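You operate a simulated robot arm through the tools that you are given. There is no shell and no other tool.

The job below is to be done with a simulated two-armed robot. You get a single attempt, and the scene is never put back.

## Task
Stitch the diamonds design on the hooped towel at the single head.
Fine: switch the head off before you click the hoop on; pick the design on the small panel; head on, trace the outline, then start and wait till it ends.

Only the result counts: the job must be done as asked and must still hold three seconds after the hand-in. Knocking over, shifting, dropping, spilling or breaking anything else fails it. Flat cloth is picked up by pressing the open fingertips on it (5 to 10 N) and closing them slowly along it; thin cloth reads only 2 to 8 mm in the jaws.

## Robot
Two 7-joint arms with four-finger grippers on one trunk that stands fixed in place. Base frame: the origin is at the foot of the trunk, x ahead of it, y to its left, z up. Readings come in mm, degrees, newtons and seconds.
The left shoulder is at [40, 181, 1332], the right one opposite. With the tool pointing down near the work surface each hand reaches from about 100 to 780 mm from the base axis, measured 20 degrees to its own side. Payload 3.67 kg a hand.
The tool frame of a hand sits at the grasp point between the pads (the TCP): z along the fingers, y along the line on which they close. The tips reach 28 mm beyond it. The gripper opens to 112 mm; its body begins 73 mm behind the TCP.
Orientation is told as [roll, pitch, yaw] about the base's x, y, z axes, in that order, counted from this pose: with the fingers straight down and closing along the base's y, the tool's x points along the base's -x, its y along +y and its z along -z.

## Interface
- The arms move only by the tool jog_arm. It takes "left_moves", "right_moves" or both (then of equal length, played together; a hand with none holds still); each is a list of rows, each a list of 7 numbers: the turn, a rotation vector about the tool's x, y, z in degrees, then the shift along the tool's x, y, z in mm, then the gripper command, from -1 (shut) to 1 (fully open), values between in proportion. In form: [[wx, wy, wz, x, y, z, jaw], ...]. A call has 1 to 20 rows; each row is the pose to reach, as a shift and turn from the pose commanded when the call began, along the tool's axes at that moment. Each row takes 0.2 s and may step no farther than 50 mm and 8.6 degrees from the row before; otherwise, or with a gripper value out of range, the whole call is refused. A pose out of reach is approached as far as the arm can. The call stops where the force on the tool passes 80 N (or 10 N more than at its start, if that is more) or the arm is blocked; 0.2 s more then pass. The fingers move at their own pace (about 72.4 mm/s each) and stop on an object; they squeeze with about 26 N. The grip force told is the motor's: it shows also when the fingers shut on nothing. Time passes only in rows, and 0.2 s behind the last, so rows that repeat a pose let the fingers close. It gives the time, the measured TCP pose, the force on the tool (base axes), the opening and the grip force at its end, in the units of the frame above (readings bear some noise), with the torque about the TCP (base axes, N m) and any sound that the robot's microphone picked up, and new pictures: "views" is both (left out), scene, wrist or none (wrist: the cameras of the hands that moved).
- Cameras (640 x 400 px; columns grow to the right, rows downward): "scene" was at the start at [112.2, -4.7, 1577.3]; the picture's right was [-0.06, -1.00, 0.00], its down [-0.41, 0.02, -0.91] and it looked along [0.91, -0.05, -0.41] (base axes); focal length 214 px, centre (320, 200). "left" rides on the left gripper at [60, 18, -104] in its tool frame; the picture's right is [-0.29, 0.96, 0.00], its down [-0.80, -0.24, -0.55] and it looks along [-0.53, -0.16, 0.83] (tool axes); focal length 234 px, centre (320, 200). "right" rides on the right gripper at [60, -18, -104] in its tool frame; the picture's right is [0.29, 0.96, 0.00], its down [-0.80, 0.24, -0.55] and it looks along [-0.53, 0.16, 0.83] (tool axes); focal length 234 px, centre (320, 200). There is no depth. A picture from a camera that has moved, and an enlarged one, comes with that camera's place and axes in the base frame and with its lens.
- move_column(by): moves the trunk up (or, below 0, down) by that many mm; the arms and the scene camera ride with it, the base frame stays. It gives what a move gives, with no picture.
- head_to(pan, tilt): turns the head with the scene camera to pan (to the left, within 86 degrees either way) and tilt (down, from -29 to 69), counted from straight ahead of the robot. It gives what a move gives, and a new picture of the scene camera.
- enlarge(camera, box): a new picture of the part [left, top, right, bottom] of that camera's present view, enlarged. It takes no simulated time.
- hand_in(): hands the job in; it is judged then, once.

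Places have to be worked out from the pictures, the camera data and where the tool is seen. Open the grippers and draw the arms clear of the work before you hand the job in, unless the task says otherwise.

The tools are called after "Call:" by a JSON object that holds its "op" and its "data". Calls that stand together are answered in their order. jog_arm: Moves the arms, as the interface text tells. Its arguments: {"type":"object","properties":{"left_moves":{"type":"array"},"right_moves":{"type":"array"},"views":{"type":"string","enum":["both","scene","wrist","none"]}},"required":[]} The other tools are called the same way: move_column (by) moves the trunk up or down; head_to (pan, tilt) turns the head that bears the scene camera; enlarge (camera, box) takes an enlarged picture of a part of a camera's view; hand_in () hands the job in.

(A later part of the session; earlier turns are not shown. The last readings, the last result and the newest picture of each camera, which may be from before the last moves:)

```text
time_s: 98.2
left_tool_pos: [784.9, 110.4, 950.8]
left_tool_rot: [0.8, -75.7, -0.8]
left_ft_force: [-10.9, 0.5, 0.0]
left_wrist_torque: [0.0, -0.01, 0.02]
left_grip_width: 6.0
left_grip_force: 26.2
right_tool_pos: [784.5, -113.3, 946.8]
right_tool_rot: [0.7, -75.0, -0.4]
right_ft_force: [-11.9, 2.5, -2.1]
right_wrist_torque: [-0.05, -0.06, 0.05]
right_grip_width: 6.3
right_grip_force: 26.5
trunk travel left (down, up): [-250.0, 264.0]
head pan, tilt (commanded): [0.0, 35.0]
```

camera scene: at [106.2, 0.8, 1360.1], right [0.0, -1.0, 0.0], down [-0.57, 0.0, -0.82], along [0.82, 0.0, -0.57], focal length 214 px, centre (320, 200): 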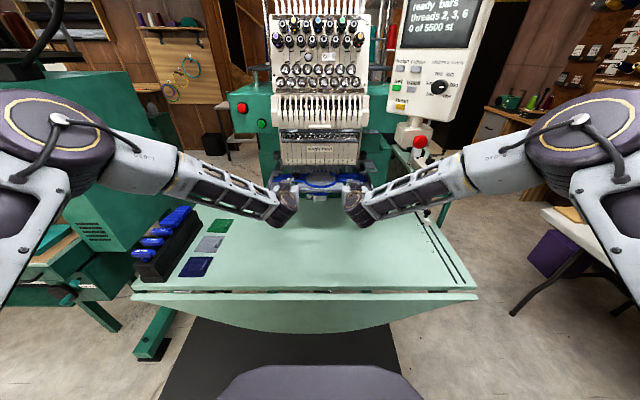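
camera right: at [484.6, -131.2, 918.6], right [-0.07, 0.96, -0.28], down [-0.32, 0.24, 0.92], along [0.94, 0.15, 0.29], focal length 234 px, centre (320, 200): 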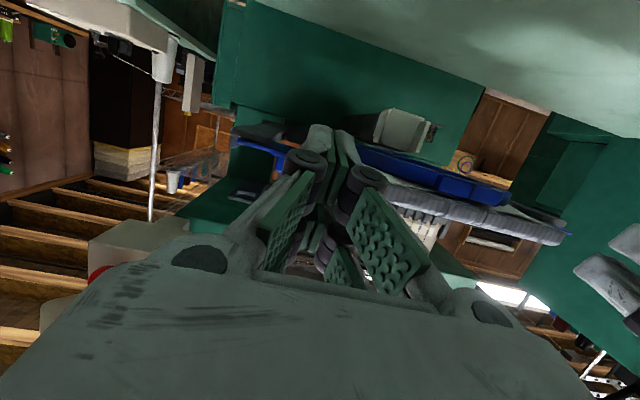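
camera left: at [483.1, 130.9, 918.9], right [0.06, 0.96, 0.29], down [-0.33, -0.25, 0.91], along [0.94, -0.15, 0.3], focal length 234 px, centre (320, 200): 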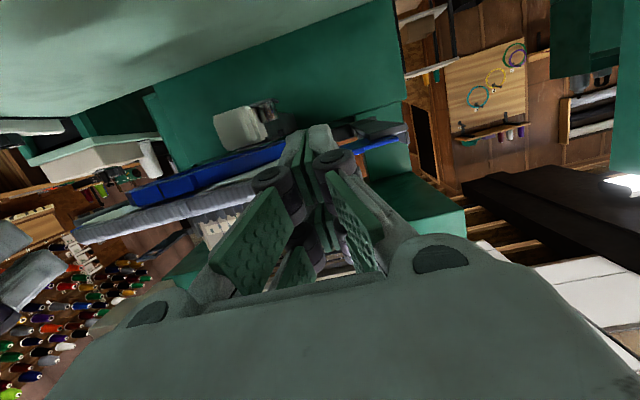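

Both sides now resist evenly at about 11–12 N. I press on carefully for the click.

Call:
{"op": "jog_arm", "data": {"left_moves": [[0, 0, 0, -0.3, 0, 1, -1]], "right_moves": [[0, 0, 0, -0.3, 0, 1, -1]], "views": "none"}}

Call:
{"op": "jog_arm", "data": {"left_moves": [[0, 0, 0, -0.3, 0, 1, -1]], "right_moves": [[0, 0, 0, -0.3, 0, 1, -1]], "views": "none"}}

Call:
{"op": "jog_arm", "data": {"left_moves": [[0, 0, 0, -0.3, 0, 1, -1]], "right_moves": [[0, 0, 0, -0.3, 0, 1, -1]], "views": "scene"}}

Call:
{"op": "enlarge", "data": {"camera": "scene", "box": [250, 150, 390, 220]}}

```text
time_s: 98.5
left_tool_pos: [785.4, 110.4, 949.9]
left_tool_rot: [1.0, -75.7, -0.8]
left_ft_force: [-10.6, 1.1, -2.0]
left_wrist_torque: [0.05, 0.02, 0.03]
left_grip_width: 6.1
left_grip_force: 25.7
right_tool_pos: [783.9, -111.6, 947.1]
right_tool_rot: [0.5, -74.9, -0.3]
right_ft_force: [-20.5, 2.2, -1.7]
right_wrist_torque: [-0.04, -0.13, 0.08]
right_grip_width: 6.1
right_grip_force: 25.5
trunk travel left (down, up): [-250.0, 264.0]
head pan, tilt (commanded): [0.0, 35.0]
```

```text
time_s: 99.0
left_tool_pos: [785.8, 108.3, 953.2]
left_tool_rot: [0.9, -75.8, -0.8]
left_ft_force: [-12.3, 1.5, -2.3]
left_wrist_torque: [-0.02, 0.04, 0.02]
left_grip_width: 6.1
left_grip_force: 26.1
right_tool_pos: [783.5, -112.9, 946.4]
right_tool_rot: [0.6, -75.0, -0.3]
right_ft_force: [-27.2, 3.9, -4.3]
right_wrist_torque: [-0.02, -0.08, 0.06]
right_grip_width: 6.2
right_grip_force: 26.0
trunk travel left (down, up): [-250.0, 264.0]
head pan, tilt (commanded): [0.0, 35.0]
```

```text
time_s: 99.3
left_tool_pos: [784.3, 108.4, 952.1]
left_tool_rot: [1.0, -75.8, -0.9]
left_ft_force: [-18.0, -0.8, -2.8]
left_wrist_torque: [-0.01, 0.06, 0.02]
left_grip_width: 5.7
left_grip_force: 25.9
right_tool_pos: [783.2, -112.0, 947.7]
right_tool_rot: [0.6, -75.2, -0.5]
right_ft_force: [-30.0, 2.9, -5.4]
right_wrist_torque: [-0.01, -0.11, 0.08]
right_grip_width: 5.9
right_grip_force: 26.3
trunk travel left (down, up): [-250.0, 264.0]
head pan, tilt (commanded): [0.0, 35.0]
camera scene: at [102.7, 1.1, 1360.4], right [0.0, -1.0, 0.0], down [-0.57, 0.0, -0.82], along [0.82, 0.0, -0.57], focal length 214 px, centre (320, 200)
```

scene: 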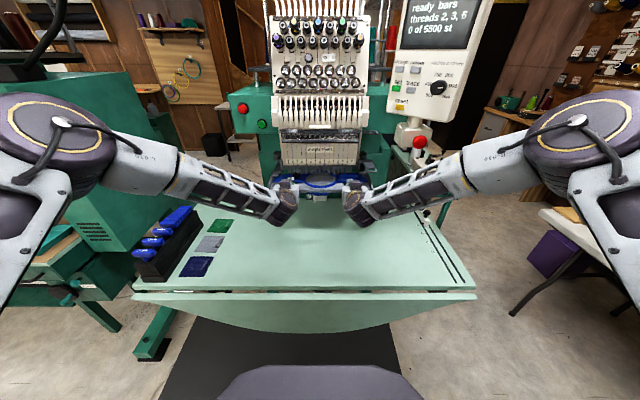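

```text
4.57 times, centred on (320, 185) of scene
camera zoom: at [102.7, 1.1, 1360.4], right [0.0, -1.0, 0.0], down [-0.57, 0.0, -0.82], along [0.82, 0.0, -0.57], focal length 980 px, centre (320, 269)
```

zoom: 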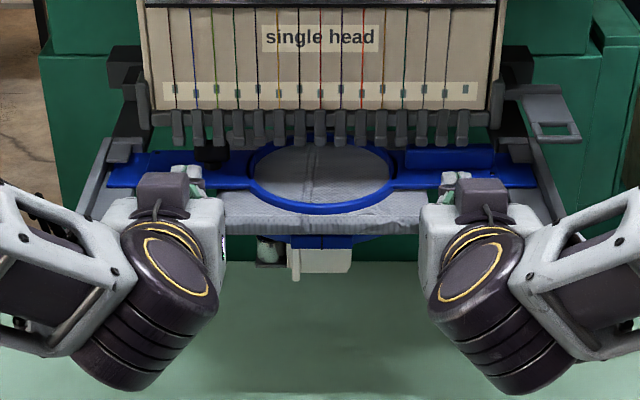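

Both sides are hard against the stops (18–30 N, no motion; rear edges at x≈875). I back both hands off 12 mm and check how the hoop sits.

Call:
{"op": "jog_arm", "data": {"left_moves": [[0, 0, 0, 0.8, 0, -2.9, -1], [0, 0, 0, 1.8, 0, -6.8, -1], [0, 0, 0, 3.9, 0, -14.5, -1], [0, 0, 0, 7.8, 0, -29, -1]], "right_moves": [[0, 0, 0, 0.8, 0, -2.9, -1], [0, 0, 0, 1.8, 0, -6.8, -1], [0, 0, 0, 3.9, 0, -14.5, -1], [0, 0, 0, 7.8, 0, -29, -1]], "views": "scene"}}

Call:
{"op": "enlarge", "data": {"camera": "scene", "box": [262, 160, 312, 200]}}

Call:
{"op": "enlarge", "data": {"camera": "scene", "box": [330, 160, 380, 200]}}

```text
time_s: 100.3
left_tool_pos: [757.8, 108.3, 949.8]
left_tool_rot: [1.1, -75.8, -0.9]
left_ft_force: [0.3, -0.2, -0.3]
left_wrist_torque: [0.02, 0.01, 0.02]
left_grip_width: 0.0
left_grip_force: 25.8
right_tool_pos: [758.9, -112.4, 946.1]
right_tool_rot: [0.5, -75.1, -0.6]
right_ft_force: [-0.5, -0.8, 0.3]
right_wrist_torque: [0.02, 0.02, -0.02]
right_grip_width: 0.0
right_grip_force: 25.5
trunk travel left (down, up): [-250.0, 264.0]
head pan, tilt (commanded): [0.0, 35.0]
camera scene: at [107.2, 0.8, 1360.1], right [0.0, -1.0, 0.0], down [-0.57, 0.0, -0.82], along [0.82, 0.0, -0.57], focal length 214 px, centre (320, 200)
```

scene: 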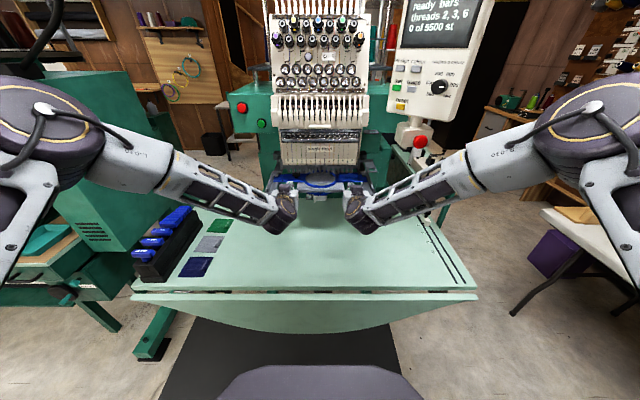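

```text
10.00 times, centred on (287, 180) of scene
camera zoom: at [107.2, 0.8, 1360.1], right [0.0, -1.0, 0.0], down [-0.57, 0.0, -0.82], along [0.82, 0.0, -0.57], focal length 2145 px, centre (650, 400)
```

zoom: 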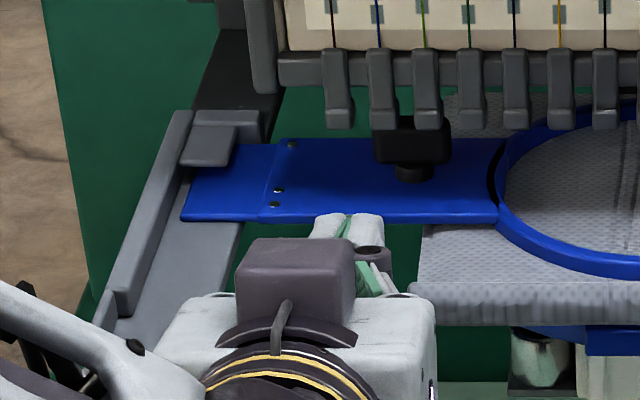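

```text
10.00 times, centred on (355, 180) of scene
camera zoom: at [107.2, 0.8, 1360.1], right [0.0, -1.0, 0.0], down [-0.57, 0.0, -0.82], along [0.82, 0.0, -0.57], focal length 2145 px, centre (-30, 400)
```

zoom: 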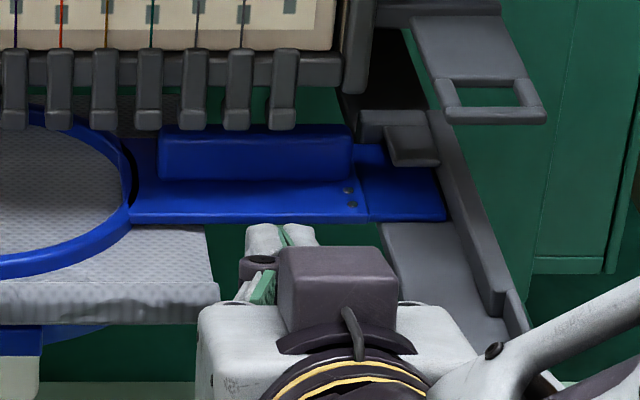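

The hoop stays put when released, square and under both tabs. I check from the low wrist cameras how the tongues sit against the end stops.

Call:
{"op": "jog_arm", "data": {"left_moves": [[0, 0, 0, 5, 0, -20, -1], [0, 0, 0, 10, 0, -40, -1], [0, 0, 0, 15, 0, -60, -1]], "right_moves": [[0, 0, 0, 5, 0, -20, -1], [0, 0, 0, 10, 0, -40, -1], [0, 0, 0, 15, 0, -60, -1]], "views": "both"}}

Call:
{"op": "enlarge", "data": {"camera": "left", "box": [240, 80, 440, 200]}}

Call:
{"op": "enlarge", "data": {"camera": "right", "box": [200, 80, 400, 200]}}

Call:
{"op": "enlarge", "data": {"camera": "scene", "box": [255, 150, 385, 220]}}

```text
time_s: 101.2
left_tool_pos: [694.0, 108.2, 949.4]
left_tool_rot: [1.2, -75.6, -0.9]
left_ft_force: [-0.4, -0.8, -0.6]
left_wrist_torque: [-0.01, -0.05, -0.03]
left_grip_width: 0.0
left_grip_force: 25.9
right_tool_pos: [694.4, -112.0, 946.3]
right_tool_rot: [0.3, -74.9, -0.6]
right_ft_force: [1.2, 0.0, -0.1]
right_wrist_torque: [-0.01, 0.06, 0.0]
right_grip_width: 0.0
right_grip_force: 26.0
trunk travel left (down, up): [-250.0, 264.0]
head pan, tilt (commanded): [0.0, 35.0]
camera scene: at [107.2, 0.8, 1360.1], right [0.0, -1.0, 0.0], down [-0.57, 0.0, -0.82], along [0.82, 0.0, -0.57], focal length 214 px, centre (320, 200)
camera right: at [578.4, -128.9, 916.6], right [-0.07, 0.96, -0.28], down [-0.33, 0.24, 0.91], along [0.94, 0.16, 0.29], focal length 234 px, centre (320, 200)
camera left: at [578.5, 125.3, 915.9], right [0.07, 0.96, 0.28], down [-0.34, -0.25, 0.91], along [0.94, -0.16, 0.31], focal length 234 px, centre (320, 200)
```

scene: 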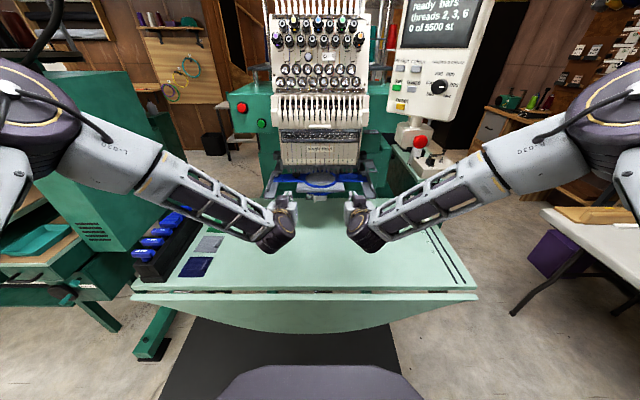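
right: 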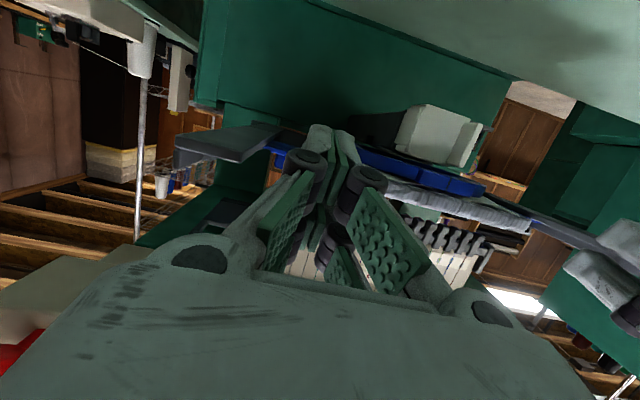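
left: 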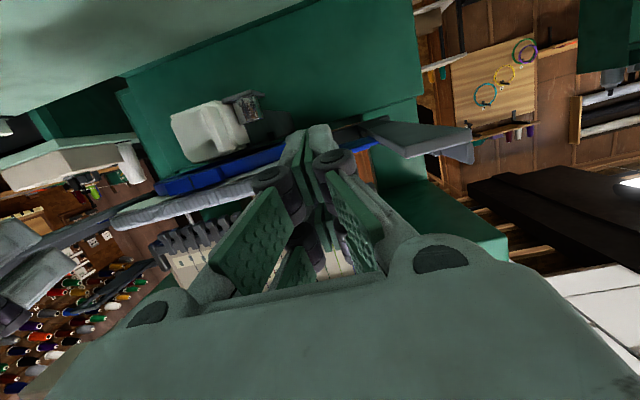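

```text
3.20 times, centred on (340, 140) of left
camera zoom: at [578.5, 125.3, 915.9], right [0.07, 0.96, 0.28], down [-0.34, -0.25, 0.91], along [0.94, -0.16, 0.31], focal length 749 px, centre (256, 392)
```

zoom: 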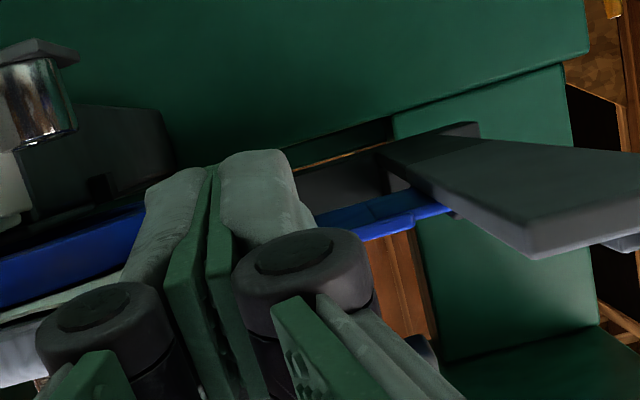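

```text
3.20 times, centred on (300, 140) of right
camera zoom: at [578.4, -128.9, 916.6], right [-0.07, 0.96, -0.28], down [-0.33, 0.24, 0.91], along [0.94, 0.16, 0.29], focal length 749 px, centre (384, 392)
```

zoom: 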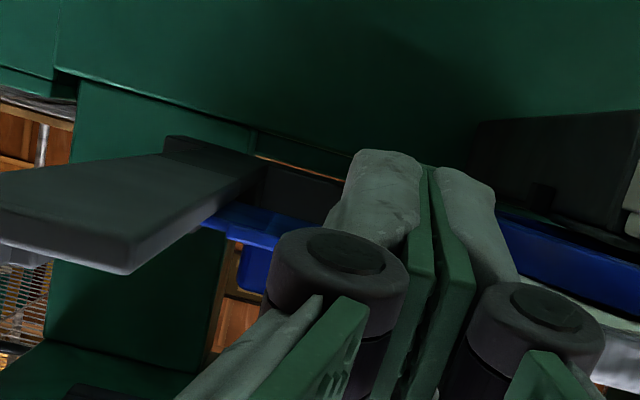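

```text
4.92 times, centred on (320, 185) of scene
camera zoom: at [107.2, 0.8, 1360.1], right [0.0, -1.0, 0.0], down [-0.57, 0.0, -0.82], along [0.82, 0.0, -0.57], focal length 1056 px, centre (320, 274)
```

zoom: 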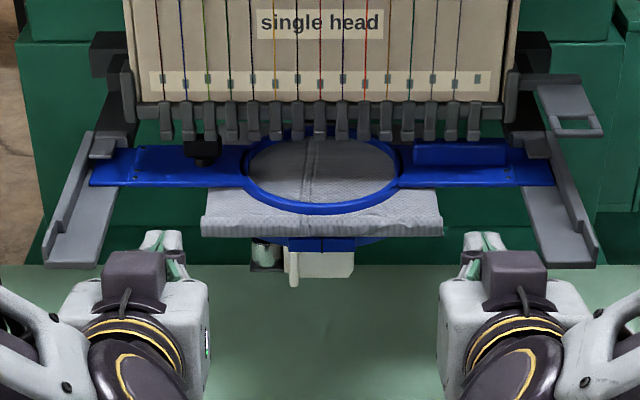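

The hoop looks home on both sides. To be certain it has latched I give one firmer, even push on both brackets (up to about 45 N a side), watching for motion or a click sound.

Call:
{"op": "jog_arm", "data": {"left_moves": [[0, 0, 0, -5, 0, 20, -1], [0, 0, 0, -10, 0, 40, -1], [0, 0, 0, -15, 0, 60, -1], [0, 0, 0, -20.5, 0, 80, -1], [0, 0, 0, -22.5, 0, 87, -1]], "right_moves": [[0, 0, 0, -5, 0, 20, -1], [0, 0, 0, -10, 0, 40, -1], [0, 0, 0, -15, 0, 60, -1], [0, 0, 0, -20.5, 0, 80, -1], [0, 0, 0, -22.5, 0, 87, -1]], "views": "none"}}

Call:
{"op": "jog_arm", "data": {"left_moves": [[0, 0, 0, -0.5, 0, 1.9, -1], [0, 0, 0, -1, 0, 3.9, -1]], "right_moves": [[0, 0, 0, -0.3, 0, 1, -1], [0, 0, 0, -0.5, 0, 1.9, -1]], "views": "none"}}

Call:
{"op": "jog_arm", "data": {"left_moves": [[0, 0, 0, -0.5, 0, 1.9, -1], [0, 0, 0, -1, 0, 3.9, -1]], "right_moves": [[0, 0, 0, -0.5, 0, 1.9, -1], [0, 0, 0, -1, 0, 3.9, -1]], "views": "none"}}

```text
time_s: 102.3
left_tool_pos: [786.8, 108.7, 951.9]
left_tool_rot: [1.1, -75.9, -0.9]
left_ft_force: [-5.1, 1.5, 2.6]
left_wrist_torque: [-0.01, -0.11, 0.04]
left_grip_width: 6.1
left_grip_force: 25.9
right_tool_pos: [783.3, -113.2, 945.6]
right_tool_rot: [0.7, -75.0, -0.6]
right_ft_force: [-23.9, -3.6, 0.2]
right_wrist_torque: [0.05, -0.19, -0.09]
right_grip_width: 6.0
right_grip_force: 25.9
trunk travel left (down, up): [-250.0, 264.0]
head pan, tilt (commanded): [0.0, 35.0]
```

```text
time_s: 103.0
left_tool_pos: [785.6, 109.2, 952.8]
left_tool_rot: [1.2, -75.9, -1.0]
left_ft_force: [-24.7, 3.2, 6.4]
left_wrist_torque: [-0.01, -0.21, 0.04]
left_grip_width: 6.0
left_grip_force: 25.8
right_tool_pos: [784.5, -111.7, 948.1]
right_tool_rot: [0.6, -75.2, -0.4]
right_ft_force: [-31.8, -1.5, -6.6]
right_wrist_torque: [0.02, 0.0, -0.08]
right_grip_width: 5.9
right_grip_force: 25.9
trunk travel left (down, up): [-250.0, 264.0]
head pan, tilt (commanded): [0.0, 35.0]
```

```text
time_s: 103.5
left_tool_pos: [784.7, 109.9, 953.0]
left_tool_rot: [1.2, -76.0, -1.1]
left_ft_force: [-49.2, 4.4, 8.3]
left_wrist_torque: [-0.02, -0.38, 0.14]
left_grip_width: 6.0
left_grip_force: 26.1
right_tool_pos: [784.8, -112.8, 951.3]
right_tool_rot: [0.5, -75.4, -0.5]
right_ft_force: [-29.8, -1.7, -4.1]
right_wrist_torque: [0.0, -0.08, -0.05]
right_grip_width: 5.7
right_grip_force: 25.4
trunk travel left (down, up): [-250.0, 264.0]
head pan, tilt (commanded): [0.0, 35.0]
```

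Even at 49/30 N nothing moves any further: the hoop is fully home. I draw both hands back 130 mm.

Call:
{"op": "jog_arm", "data": {"left_moves": [[0, 0, 0, 1.3, 0, -4.8, -1], [0, 0, 0, 3.9, 0, -14.5, -1], [0, 0, 0, 9, 0, -33.8, -1], [0, 0, 0, 15.5, 0, -58, -1], [0, 0, 0, 22, 0, -82, -1], [0, 0, 0, 28, 0, -106, -1], [0, 0, 0, 30, 0, -126, -1]], "right_moves": [[0, 0, 0, 1.3, 0, -4.8, -1], [0, 0, 0, 3.9, 0, -14.5, -1], [0, 0, 0, 9, 0, -33.8, -1], [0, 0, 0, 15.5, 0, -58, -1], [0, 0, 0, 22, 0, -82, -1], [0, 0, 0, 28, 0, -106, -1], [0, 0, 0, 30, 0, -126, -1]], "views": "scene"}}

Call:
{"op": "enlarge", "data": {"camera": "scene", "box": [255, 150, 385, 220]}}

Call:
{"op": "enlarge", "data": {"camera": "scene", "box": [265, 165, 305, 195]}}

Call:
{"op": "enlarge", "data": {"camera": "scene", "box": [338, 165, 378, 195]}}

```text
time_s: 105.2
left_tool_pos: [664.3, 110.6, 953.2]
left_tool_rot: [1.2, -75.6, -0.8]
left_ft_force: [-0.6, -0.3, 0.6]
left_wrist_torque: [-0.02, 0.0, -0.03]
left_grip_width: 0.2
left_grip_force: 26.3
right_tool_pos: [661.4, -111.7, 951.3]
right_tool_rot: [0.5, -74.9, -0.6]
right_ft_force: [0.1, -0.1, 0.1]
right_wrist_torque: [-0.02, -0.03, -0.01]
right_grip_width: 0.0
right_grip_force: 26.5
trunk travel left (down, up): [-250.0, 264.0]
head pan, tilt (commanded): [0.0, 35.0]
camera scene: at [107.2, 0.8, 1360.1], right [0.0, -1.0, 0.0], down [-0.57, 0.0, -0.82], along [0.82, 0.0, -0.57], focal length 214 px, centre (320, 200)
```

scene: 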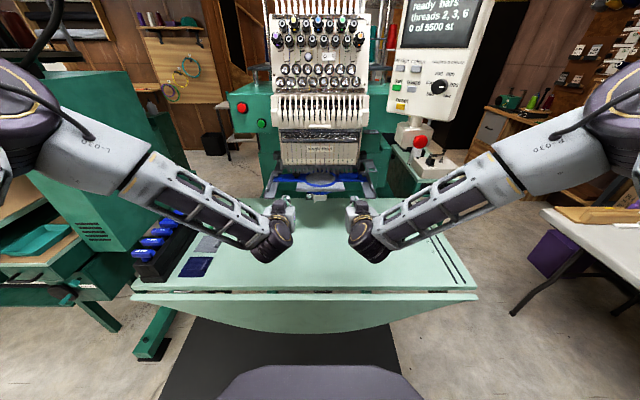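

```text
4.92 times, centred on (320, 185) of scene
camera zoom: at [107.2, 0.8, 1360.1], right [0.0, -1.0, 0.0], down [-0.57, 0.0, -0.82], along [0.82, 0.0, -0.57], focal length 1056 px, centre (320, 274)
```

zoom: 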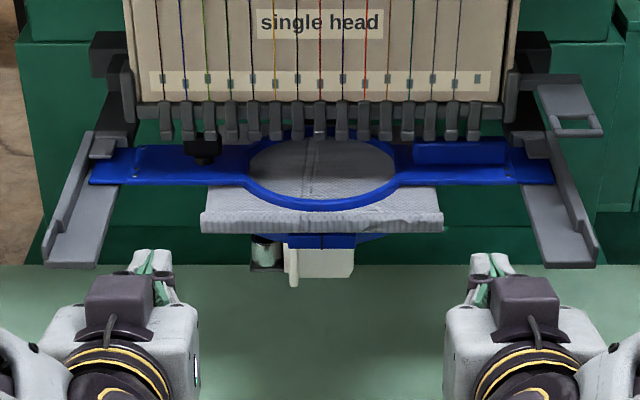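

```text
13.33 times, centred on (285, 180) of scene
camera zoom: at [107.2, 0.8, 1360.1], right [0.0, -1.0, 0.0], down [-0.57, 0.0, -0.82], along [0.82, 0.0, -0.57], focal length 2860 px, centre (787, 467)
```

zoom: 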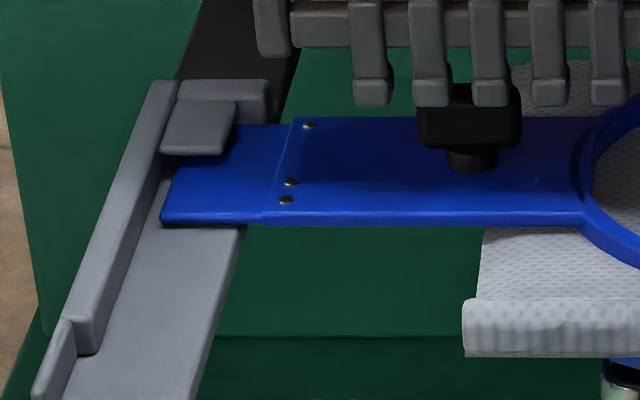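

```text
13.33 times, centred on (358, 180) of scene
camera zoom: at [107.2, 0.8, 1360.1], right [0.0, -1.0, 0.0], down [-0.57, 0.0, -0.82], along [0.82, 0.0, -0.57], focal length 2860 px, centre (-187, 467)
```

zoom: 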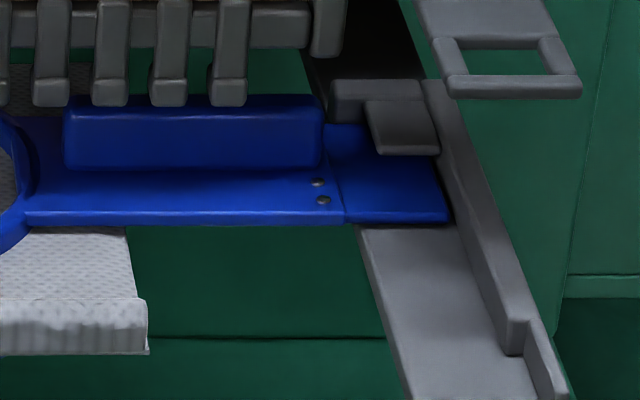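

The hoop went in the last 2 mm and is flush against the end stops on both sides, held by the tabs. Now the panel: I raise the trunk 200 mm and look at the panel closely.

Call:
{"op": "move_column", "data": {"by": 200}}

Call:
{"op": "head_to", "data": {"pan": -18, "tilt": 20}}

Call:
{"op": "enlarge", "data": {"camera": "scene", "box": [270, 120, 400, 260]}}

```text
time_s: 107.3
left_tool_pos: [664.5, 111.1, 1152.3]
left_tool_rot: [1.2, -75.4, -0.8]
left_ft_force: [-0.8, -0.7, 0.1]
left_wrist_torque: [-0.02, -0.04, 0.01]
left_grip_width: 0.3
left_grip_force: 25.4
right_tool_pos: [663.6, -112.1, 1149.9]
right_tool_rot: [0.4, -74.8, -0.6]
right_ft_force: [0.0, -0.6, -0.1]
right_wrist_torque: [0.0, 0.0, -0.01]
right_grip_width: 0.1
right_grip_force: 26.0
trunk travel left (down, up): [-450.0, 64.0]
head pan, tilt (commanded): [0.0, 35.0]
```

```text
time_s: 108.1
left_tool_pos: [664.4, 111.0, 1151.9]
left_tool_rot: [1.3, -75.5, -0.9]
left_ft_force: [-0.4, -0.5, -0.6]
left_wrist_torque: [0.02, 0.0, 0.01]
left_grip_width: 0.1
left_grip_force: 25.9
right_tool_pos: [663.0, -112.4, 1150.8]
right_tool_rot: [0.5, -74.8, -0.6]
right_ft_force: [0.0, 0.0, 0.8]
right_wrist_torque: [0.0, 0.0, -0.03]
right_grip_width: 0.1
right_grip_force: 26.4
trunk travel left (down, up): [-450.0, 64.0]
head pan, tilt (commanded): [-18.0, 20.0]
camera scene: at [108.8, -28.0, 1583.8], right [-0.31, -0.95, 0.0], down [-0.33, 0.11, -0.94], along [0.89, -0.29, -0.34], focal length 214 px, centre (320, 200)
```

scene: 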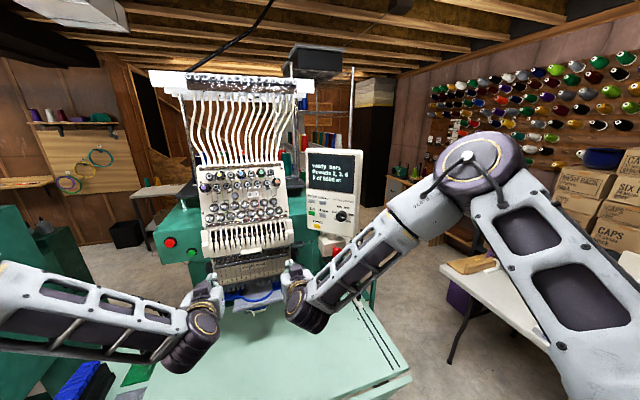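

```text
2.86 times, centred on (335, 190) of scene
camera zoom: at [108.8, -28.0, 1583.8], right [-0.31, -0.95, 0.0], down [-0.33, 0.11, -0.94], along [0.89, -0.29, -0.34], focal length 613 px, centre (277, 229)
```

zoom: 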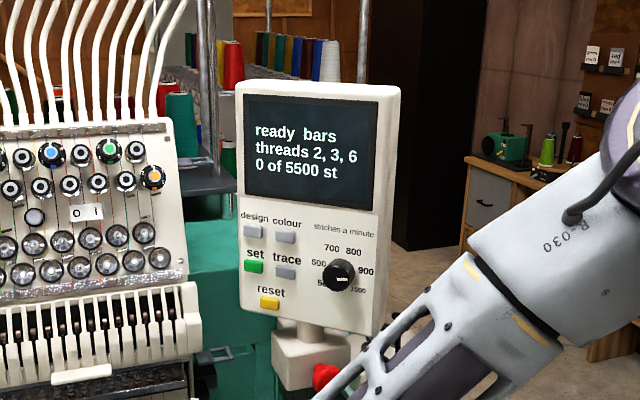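

The panel shows "ready bars". I move the left hand aside and bring the right hand up to panel height, ready to turn it 38° to the right to face the panel squarely.

Call:
{"op": "jog_arm", "data": {"left_moves": [[0, 0, 0, 0, 20, 0, -1], [0, 0, 0, 0, 40, 0, -1], [0, 0, 0, 0, 60, 0, -1], [0, 0, 0, 0, 80, 0, -1], [0, 0, 0, 0, 100, 0, -1], [0, 0, 0, 0, 120, 0, -1]], "right_moves": [[0, 1.5, 0, -24, -5, -8, -1], [0, 3, 0, -48, -10, -16, -1], [0, 4.5, 0, -72, -15, -24, -1], [0, 6, 0, -96, -20, -32, -1], [0, 7, 0, -120, -25, -40, -1], [0, 7, 0, -142, -30, -48, -1]], "views": "none"}}

Call:
{"op": "jog_arm", "data": {"right_moves": [[7, 0, 2.85, 0, 0, 0, -1], [14, 0, 5.7, 0, 0, 0, -1], [21.1, 0, 8.5, 0, 0, 0, -1], [28.2, 0, 11.4, 0, 0, 0, -1], [35.2, 0, 14.2, 0, 0, 0, -1], [35.2, 0, 14.2, 0, 0, 0, -1]], "views": "both"}}

```text
time_s: 109.5
left_tool_pos: [674.0, 195.1, 1201.3]
left_tool_rot: [2.4, -73.2, -0.3]
left_ft_force: [0.2, 0.3, 1.3]
left_wrist_torque: [-0.01, 0.0, -0.02]
left_grip_width: 0.1
left_grip_force: 25.9
left hand out of reach, approached as far as the arm can: row 1, 2, 3, 4, 5, 6
right_tool_pos: [650.6, -141.4, 1300.6]
right_tool_rot: [0.1, -68.0, -0.3]
right_ft_force: [0.6, 0.6, 0.4]
right_wrist_torque: [0.0, 0.01, 0.0]
right_grip_width: 0.0
right_grip_force: 26.1
trunk travel left (down, up): [-450.0, 64.0]
head pan, tilt (commanded): [-18.0, 20.0]
```

```text
time_s: 110.9
left_tool_pos: [674.0, 195.1, 1201.3]
left_tool_rot: [2.8, -73.0, -0.5]
left_ft_force: [-0.4, -0.9, -0.6]
left_wrist_torque: [0.0, -0.01, 0.01]
left_grip_width: 0.0
left_grip_force: 26.2
right_tool_pos: [652.9, -144.5, 1299.9]
right_tool_rot: [0.1, -67.8, -38.1]
right_ft_force: [-0.9, -1.1, -0.3]
right_wrist_torque: [0.01, -0.03, 0.03]
right_grip_width: 0.0
right_grip_force: 25.7
trunk travel left (down, up): [-450.0, 64.0]
head pan, tilt (commanded): [-18.0, 20.0]
camera scene: at [108.3, -28.8, 1583.9], right [-0.31, -0.95, 0.0], down [-0.33, 0.11, -0.94], along [0.89, -0.29, -0.34], focal length 214 px, centre (320, 200)
camera right: at [549.1, -84.3, 1284.3], right [0.51, 0.82, -0.27], down [-0.02, 0.32, 0.95], along [0.86, -0.47, 0.18], focal length 234 px, centre (320, 200)
```

scene: 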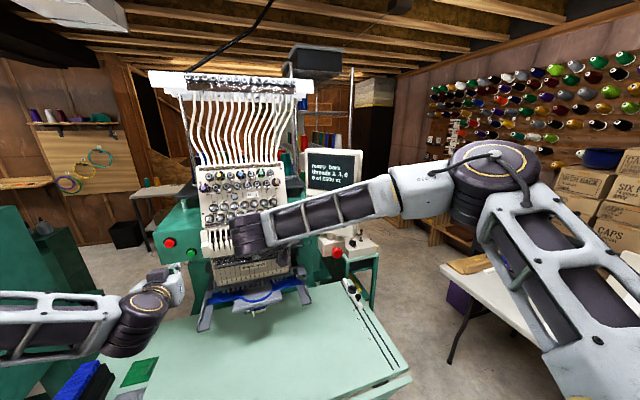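
right: 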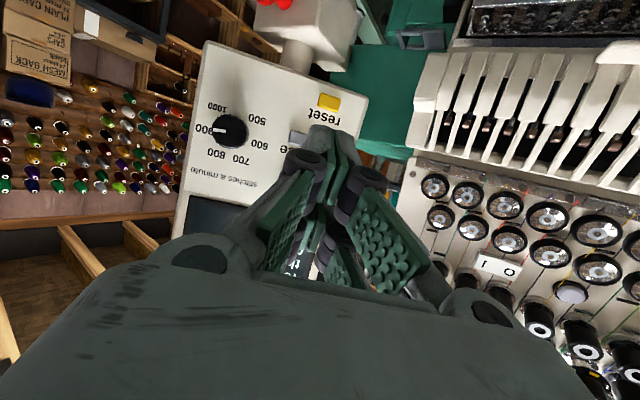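

The right hand faces the panel (yaw -38°), and the wrist picture confirms my key coordinates to within a few mm. I move it to 40 mm in front of the "design" key.

Call:
{"op": "jog_arm", "data": {"right_moves": [[0, 0, 0, -9, 8, 20, -1], [0, 0, 0, -18, 16, 41, -1], [0, 0, 0, -27, 24, 61, -1], [0, 0, 0, -36, 32, 81.5, -1], [0, 0, 0, -36, 32, 81.5, -1]], "views": "both"}}

Call:
{"op": "enlarge", "data": {"camera": "right", "box": [160, 0, 460, 200]}}

Call:
{"op": "enlarge", "data": {"camera": "scene", "box": [280, 120, 400, 220]}}

```text
time_s: 112.1
left_tool_pos: [674.0, 194.2, 1201.6]
left_tool_rot: [2.7, -73.1, -0.6]
left_ft_force: [-0.2, -0.6, -0.1]
left_wrist_torque: [0.0, 0.03, 0.01]
left_grip_width: 0.1
left_grip_force: 26.1
right_tool_pos: [744.6, -170.8, 1303.0]
right_tool_rot: [-0.1, -67.8, -38.0]
right_ft_force: [-0.7, -0.3, 0.1]
right_wrist_torque: [-0.01, -0.04, 0.01]
right_grip_width: 0.0
right_grip_force: 26.5
trunk travel left (down, up): [-450.0, 64.0]
head pan, tilt (commanded): [-18.0, 20.0]
camera scene: at [108.4, -28.2, 1583.9], right [-0.31, -0.95, 0.0], down [-0.33, 0.11, -0.94], along [0.89, -0.29, -0.34], focal length 214 px, centre (320, 200)
camera right: at [640.3, -112.1, 1286.9], right [0.51, 0.82, -0.27], down [-0.02, 0.32, 0.95], along [0.86, -0.47, 0.18], focal length 234 px, centre (320, 200)
```

scene: 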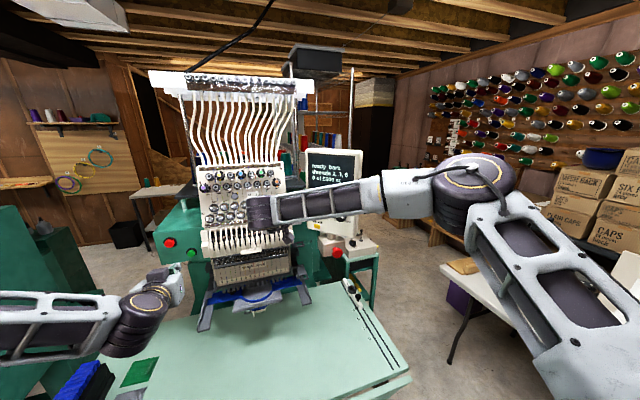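
right: 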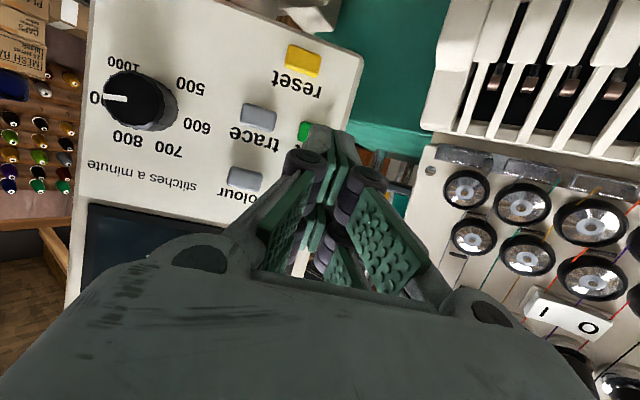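

```text
2.00 times, centred on (310, 100) of right
camera zoom: at [640.3, -112.1, 1286.9], right [0.51, 0.82, -0.27], down [-0.02, 0.32, 0.95], along [0.86, -0.47, 0.18], focal length 468 px, centre (340, 400)
```

zoom: 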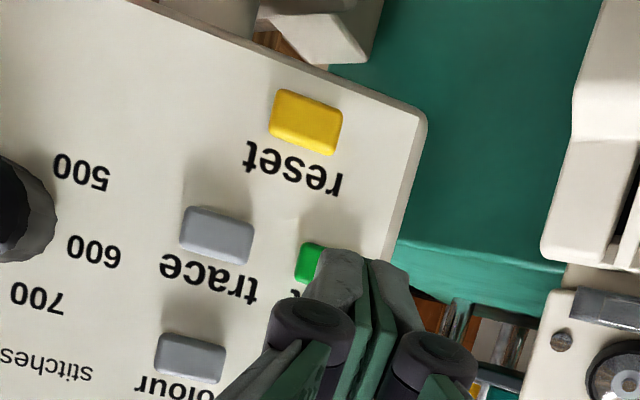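

```text
4.00 times, centred on (340, 170) of scene
camera zoom: at [108.4, -28.2, 1583.9], right [-0.31, -0.95, 0.0], down [-0.33, 0.11, -0.94], along [0.89, -0.29, -0.34], focal length 858 px, centre (240, 320)
```

zoom: 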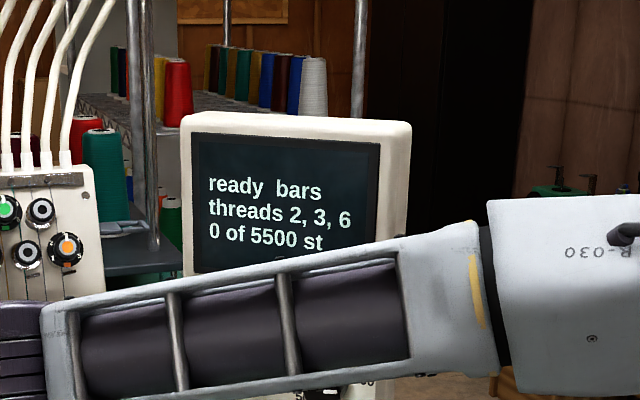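

The key positions agree with the wrist view; my fingertip edge is about 40 mm out and 4 mm left of the "design" key. I shift right and advance 34 mm along the panel normal.

Call:
{"op": "jog_arm", "data": {"right_moves": [[0, 0, 0, -3.8, -3.5, 9.3, -1], [0, 0, 0, -7.5, -3.5, 18.5, -1], [0, 0, 0, -10.9, -3.5, 27, -1], [0, 0, 0, -12.8, -3.5, 31.5, -1]], "views": "wrist"}}

Call:
{"op": "jog_arm", "data": {"right_moves": [[0, 0, 0, -0.8, 0, 1.9, -1]], "views": "none"}}

Call:
{"op": "jog_arm", "data": {"right_moves": [[0, 0, 0, -0.8, 0, 1.9, -1]], "views": "none"}}

```text
time_s: 113.1
left_tool_pos: [675.1, 193.8, 1200.9]
left_tool_rot: [2.7, -73.1, -0.7]
left_ft_force: [-0.4, -0.3, 0.5]
left_wrist_torque: [-0.03, -0.01, -0.01]
left_grip_width: 0.0
left_grip_force: 25.9
right_tool_pos: [769.0, -196.5, 1303.4]
right_tool_rot: [-0.1, -67.9, -38.1]
right_ft_force: [-0.4, -0.4, 0.1]
right_wrist_torque: [0.02, 0.01, -0.02]
right_grip_width: 0.0
right_grip_force: 26.1
trunk travel left (down, up): [-450.0, 64.0]
head pan, tilt (commanded): [-18.0, 20.0]
camera right: at [665.3, -136.6, 1286.4], right [0.5, 0.82, -0.27], down [-0.02, 0.32, 0.95], along [0.86, -0.47, 0.18], focal length 234 px, centre (320, 200)
```

right: 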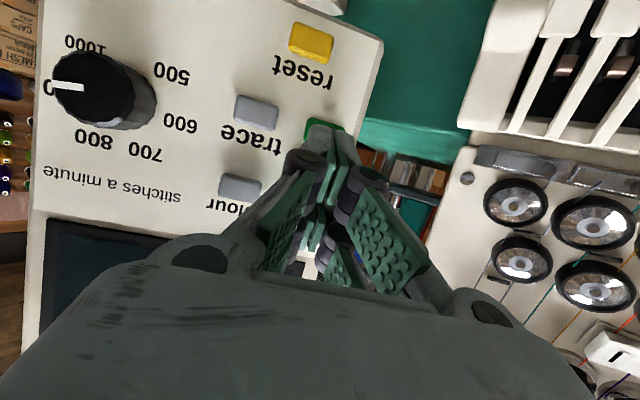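

```text
time_s: 113.5
left_tool_pos: [673.7, 193.7, 1200.6]
left_tool_rot: [2.8, -73.1, -0.4]
left_ft_force: [-0.9, 0.6, 0.2]
left_wrist_torque: [0.0, 0.03, -0.04]
left_grip_width: 0.0
left_grip_force: 25.8
right_tool_pos: [771.7, -198.3, 1302.5]
right_tool_rot: [0.0, -67.8, -38.1]
right_ft_force: [0.6, 0.4, 0.6]
right_wrist_torque: [0.01, -0.02, 0.0]
right_grip_width: 0.1
right_grip_force: 25.9
trunk travel left (down, up): [-450.0, 64.0]
head pan, tilt (commanded): [-18.0, 20.0]
```

```text
time_s: 113.9
left_tool_pos: [674.1, 195.7, 1201.7]
left_tool_rot: [2.7, -73.1, -0.5]
left_ft_force: [0.2, -0.8, -0.1]
left_wrist_torque: [0.0, 0.02, 0.01]
left_grip_width: 0.0
left_grip_force: 25.7
right_tool_pos: [772.2, -198.2, 1301.6]
right_tool_rot: [-0.1, -67.8, -38.0]
right_ft_force: [-0.8, 0.6, 0.5]
right_wrist_torque: [0.03, -0.01, -0.01]
right_grip_width: 0.0
right_grip_force: 25.8
trunk travel left (down, up): [-450.0, 64.0]
head pan, tilt (commanded): [-18.0, 20.0]
```

At about 2 mm before the expected contact. I continue in 1.5–2 mm steps.

Call:
{"op": "jog_arm", "data": {"right_moves": [[0, 0, 0, -0.8, 0, 1.9, -1]], "views": "none"}}

Call:
{"op": "jog_arm", "data": {"right_moves": [[0, 0, 0, -0.6, 0, 1.4, -1]], "views": "none"}}

Call:
{"op": "jog_arm", "data": {"right_moves": [[0, 0, 0, -0.6, 0, 1.4, -1]], "views": "none"}}

Call:
{"op": "enlarge", "data": {"camera": "scene", "box": [300, 130, 400, 200]}}

```text
time_s: 114.3
left_tool_pos: [674.7, 194.3, 1201.4]
left_tool_rot: [2.7, -73.1, -0.5]
left_ft_force: [-0.5, -0.2, 0.1]
left_wrist_torque: [0.01, -0.06, 0.0]
left_grip_width: 0.0
left_grip_force: 26.1
right_tool_pos: [773.9, -200.8, 1302.7]
right_tool_rot: [-0.1, -67.8, -38.0]
right_ft_force: [-0.7, 0.2, -0.7]
right_wrist_torque: [0.01, -0.02, 0.0]
right_grip_width: 0.0
right_grip_force: 26.1
trunk travel left (down, up): [-450.0, 64.0]
head pan, tilt (commanded): [-18.0, 20.0]
```

```text
time_s: 114.7
left_tool_pos: [674.2, 194.5, 1201.2]
left_tool_rot: [2.6, -73.2, -0.5]
left_ft_force: [-0.4, 0.0, -0.1]
left_wrist_torque: [-0.02, -0.03, -0.01]
left_grip_width: 0.0
left_grip_force: 25.7
right_tool_pos: [774.4, -200.7, 1302.2]
right_tool_rot: [-0.1, -67.9, -38.1]
right_ft_force: [-2.3, 1.6, -0.4]
right_wrist_torque: [-0.02, -0.04, -0.04]
right_grip_width: 0.3
right_grip_force: 26.0
trunk travel left (down, up): [-450.0, 64.0]
head pan, tilt (commanded): [-18.0, 20.0]
heard: click
```

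```text
time_s: 115.1
left_tool_pos: [674.0, 196.2, 1201.2]
left_tool_rot: [2.7, -73.1, -0.5]
left_ft_force: [0.4, -0.1, 0.1]
left_wrist_torque: [-0.01, -0.02, 0.04]
left_grip_width: 0.0
left_grip_force: 26.0
right_tool_pos: [774.6, -202.3, 1303.4]
right_tool_rot: [0.0, -67.7, -38.0]
right_ft_force: [-2.4, 2.6, 0.3]
right_wrist_torque: [-0.02, -0.06, 0.01]
right_grip_width: 0.0
right_grip_force: 26.4
trunk travel left (down, up): [-450.0, 64.0]
head pan, tilt (commanded): [-18.0, 20.0]
```

```text
5.71 times, centred on (350, 165) of scene
camera zoom: at [108.2, -27.5, 1583.9], right [-0.31, -0.95, 0.0], down [-0.33, 0.11, -0.94], along [0.89, -0.29, -0.34], focal length 1226 px, centre (149, 400)
```

zoom: 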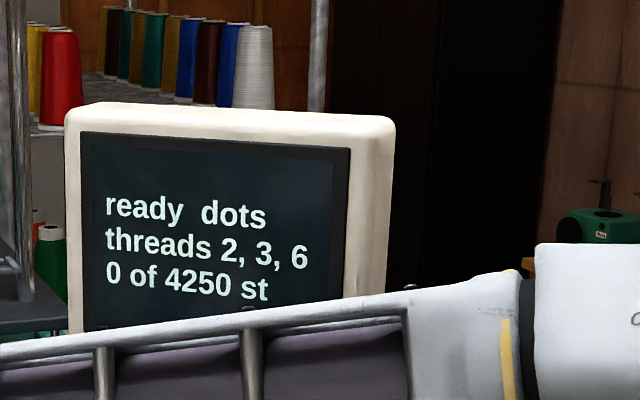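

A click was heard and the panel now reads "ready dots". I release the key 6 mm and press again.

Call:
{"op": "jog_arm", "data": {"right_moves": [[0, 0, 0, 2.6, 0, -6.5, -1], [0, 0, 0, 2.6, 0, -6.5, -1]], "views": "none"}}

Call:
{"op": "jog_arm", "data": {"right_moves": [[0, 0, 0, -1.3, 0, 3.2, -1], [0, 0, 0, -2.6, 0, 6.5, -1]], "views": "none"}}

Call:
{"op": "enlarge", "data": {"camera": "scene", "box": [300, 130, 400, 200]}}

```text
time_s: 115.7
left_tool_pos: [674.1, 195.4, 1201.6]
left_tool_rot: [2.7, -73.1, -0.6]
left_ft_force: [0.4, 0.2, -0.4]
left_wrist_torque: [0.03, -0.01, 0.0]
left_grip_width: 0.2
left_grip_force: 26.2
right_tool_pos: [770.4, -198.8, 1303.6]
right_tool_rot: [0.1, -67.8, -38.2]
right_ft_force: [0.2, 0.2, 0.3]
right_wrist_torque: [-0.01, -0.01, -0.01]
right_grip_width: 0.1
right_grip_force: 25.6
trunk travel left (down, up): [-450.0, 64.0]
head pan, tilt (commanded): [-18.0, 20.0]
```

```text
time_s: 116.3
left_tool_pos: [673.8, 195.6, 1200.8]
left_tool_rot: [2.7, -73.3, -0.4]
left_ft_force: [-1.0, 0.2, -1.0]
left_wrist_torque: [-0.02, -0.02, -0.01]
left_grip_width: 0.0
left_grip_force: 25.9
right_tool_pos: [775.4, -202.5, 1304.2]
right_tool_rot: [0.0, -67.9, -38.2]
right_ft_force: [-2.2, 1.0, 0.6]
right_wrist_torque: [0.0, -0.07, -0.04]
right_grip_width: 0.3
right_grip_force: 26.0
trunk travel left (down, up): [-450.0, 64.0]
head pan, tilt (commanded): [-18.0, 20.0]
heard: click
```

```text
5.71 times, centred on (350, 165) of scene
camera zoom: at [108.1, -27.9, 1583.9], right [-0.31, -0.95, 0.0], down [-0.33, 0.11, -0.94], along [0.89, -0.29, -0.34], focal length 1226 px, centre (149, 400)
```

zoom: 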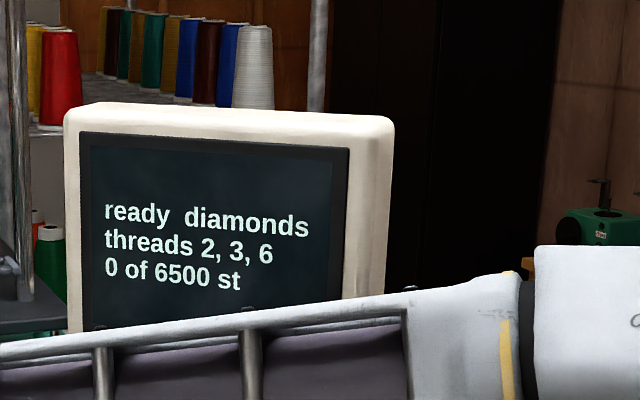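

The panel reads "ready diamonds, threads 2, 3, 6, 0 of 6500 st". I withdraw the right hand from the panel and then look again at the hoop clips from this height.

Call:
{"op": "jog_arm", "data": {"right_moves": [[0, 0, 0, 3.8, 0, -9.3, -1], [0, 0, 0, 15, 0, -37, -1], [0, 0, 0, 28, 0, -70, -1], [0, 0, 0, 42, -10, -105, -1]], "views": "none"}}

Call:
{"op": "head_to", "data": {"pan": 0, "tilt": 35}}

Call:
{"op": "enlarge", "data": {"camera": "scene", "box": [260, 170, 300, 200]}}

Call:
{"op": "enlarge", "data": {"camera": "scene", "box": [340, 170, 380, 200]}}

Call:
{"op": "enlarge", "data": {"camera": "scene", "box": [250, 150, 390, 230]}}

```text
time_s: 117.3
left_tool_pos: [673.6, 194.8, 1201.7]
left_tool_rot: [2.6, -73.1, -0.5]
left_ft_force: [0.3, 1.1, 0.3]
left_wrist_torque: [-0.03, 0.01, 0.01]
left_grip_width: 0.0
left_grip_force: 25.7
right_tool_pos: [679.5, -139.8, 1304.3]
right_tool_rot: [0.1, -67.9, -38.2]
right_ft_force: [-0.3, -0.1, 1.0]
right_wrist_torque: [0.01, -0.01, 0.05]
right_grip_width: 0.0
right_grip_force: 26.2
trunk travel left (down, up): [-450.0, 64.0]
head pan, tilt (commanded): [-18.0, 20.0]
```

```text
time_s: 118.1
left_tool_pos: [674.8, 195.1, 1200.2]
left_tool_rot: [2.8, -73.1, -0.6]
left_ft_force: [-0.1, -0.4, 0.1]
left_wrist_torque: [-0.02, -0.03, -0.04]
left_grip_width: 0.0
left_grip_force: 25.9
right_tool_pos: [679.8, -139.4, 1304.7]
right_tool_rot: [0.0, -67.8, -38.2]
right_ft_force: [0.4, -0.8, 0.3]
right_wrist_torque: [-0.02, 0.0, -0.01]
right_grip_width: 0.0
right_grip_force: 25.6
trunk travel left (down, up): [-450.0, 64.0]
head pan, tilt (commanded): [0.0, 35.0]
camera scene: at [108.5, 0.5, 1560.0], right [0.0, -1.0, 0.0], down [-0.57, 0.0, -0.82], along [0.82, 0.0, -0.57], focal length 214 px, centre (320, 200)
```

scene: 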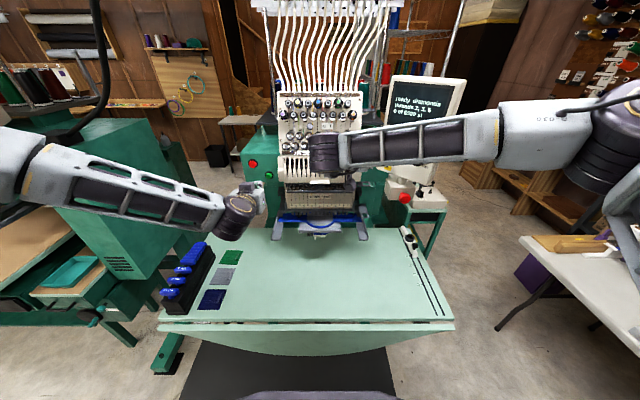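

```text
13.33 times, centred on (280, 185) of scene
camera zoom: at [108.5, 0.5, 1560.0], right [0.0, -1.0, 0.0], down [-0.57, 0.0, -0.82], along [0.82, 0.0, -0.57], focal length 2860 px, centre (853, 400)
```

zoom: 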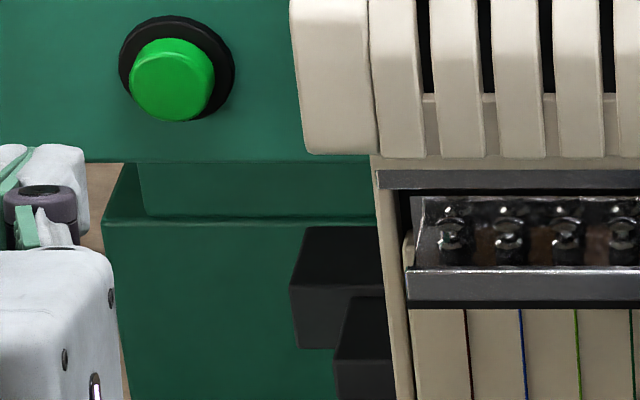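

```text
13.33 times, centred on (360, 185) of scene
camera zoom: at [108.5, 0.5, 1560.0], right [0.0, -1.0, 0.0], down [-0.57, 0.0, -0.82], along [0.82, 0.0, -0.57], focal length 2860 px, centre (-213, 400)
```

zoom: 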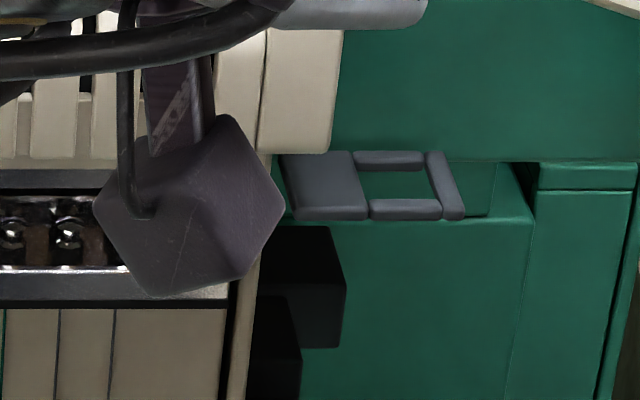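

```text
4.57 times, centred on (320, 190) of scene
camera zoom: at [108.5, 0.5, 1560.0], right [0.0, -1.0, 0.0], down [-0.57, 0.0, -0.82], along [0.82, 0.0, -0.57], focal length 980 px, centre (320, 246)
```

zoom: 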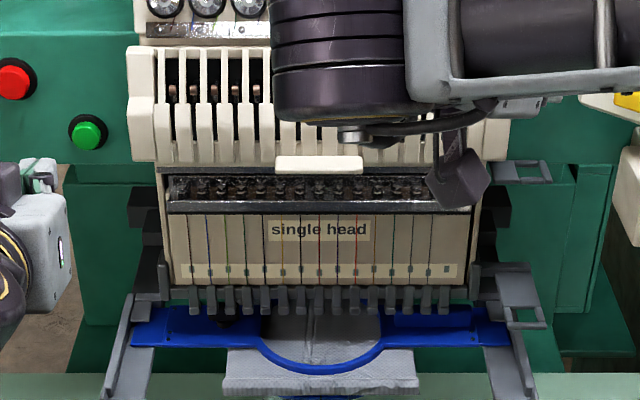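

I zoom on the hoop and clips from this height.

Call:
{"op": "enlarge", "data": {"camera": "scene", "box": [268, 205, 308, 240]}}

Call:
{"op": "enlarge", "data": {"camera": "scene", "box": [338, 205, 378, 240]}}

```text
11.43 times, centred on (288, 222) of scene
camera zoom: at [108.5, 0.5, 1560.0], right [0.0, -1.0, 0.0], down [-0.57, 0.0, -0.82], along [0.82, 0.0, -0.57], focal length 2451 px, centre (686, -57)
```

zoom: 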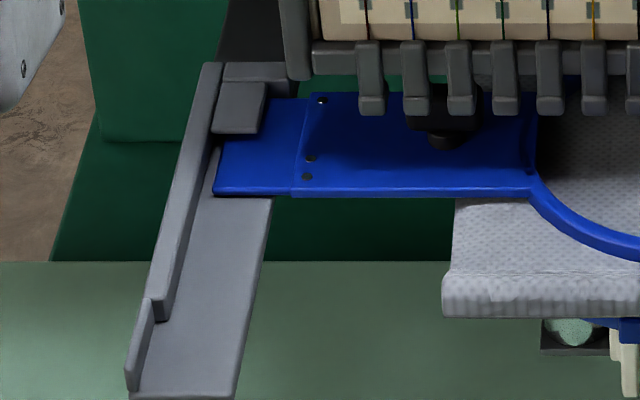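

```text
11.43 times, centred on (358, 222) of scene
camera zoom: at [108.5, 0.5, 1560.0], right [0.0, -1.0, 0.0], down [-0.57, 0.0, -0.82], along [0.82, 0.0, -0.57], focal length 2451 px, centre (-114, -57)
```

zoom: 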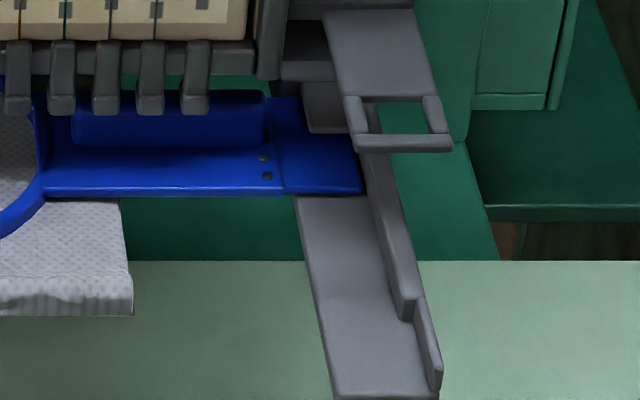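

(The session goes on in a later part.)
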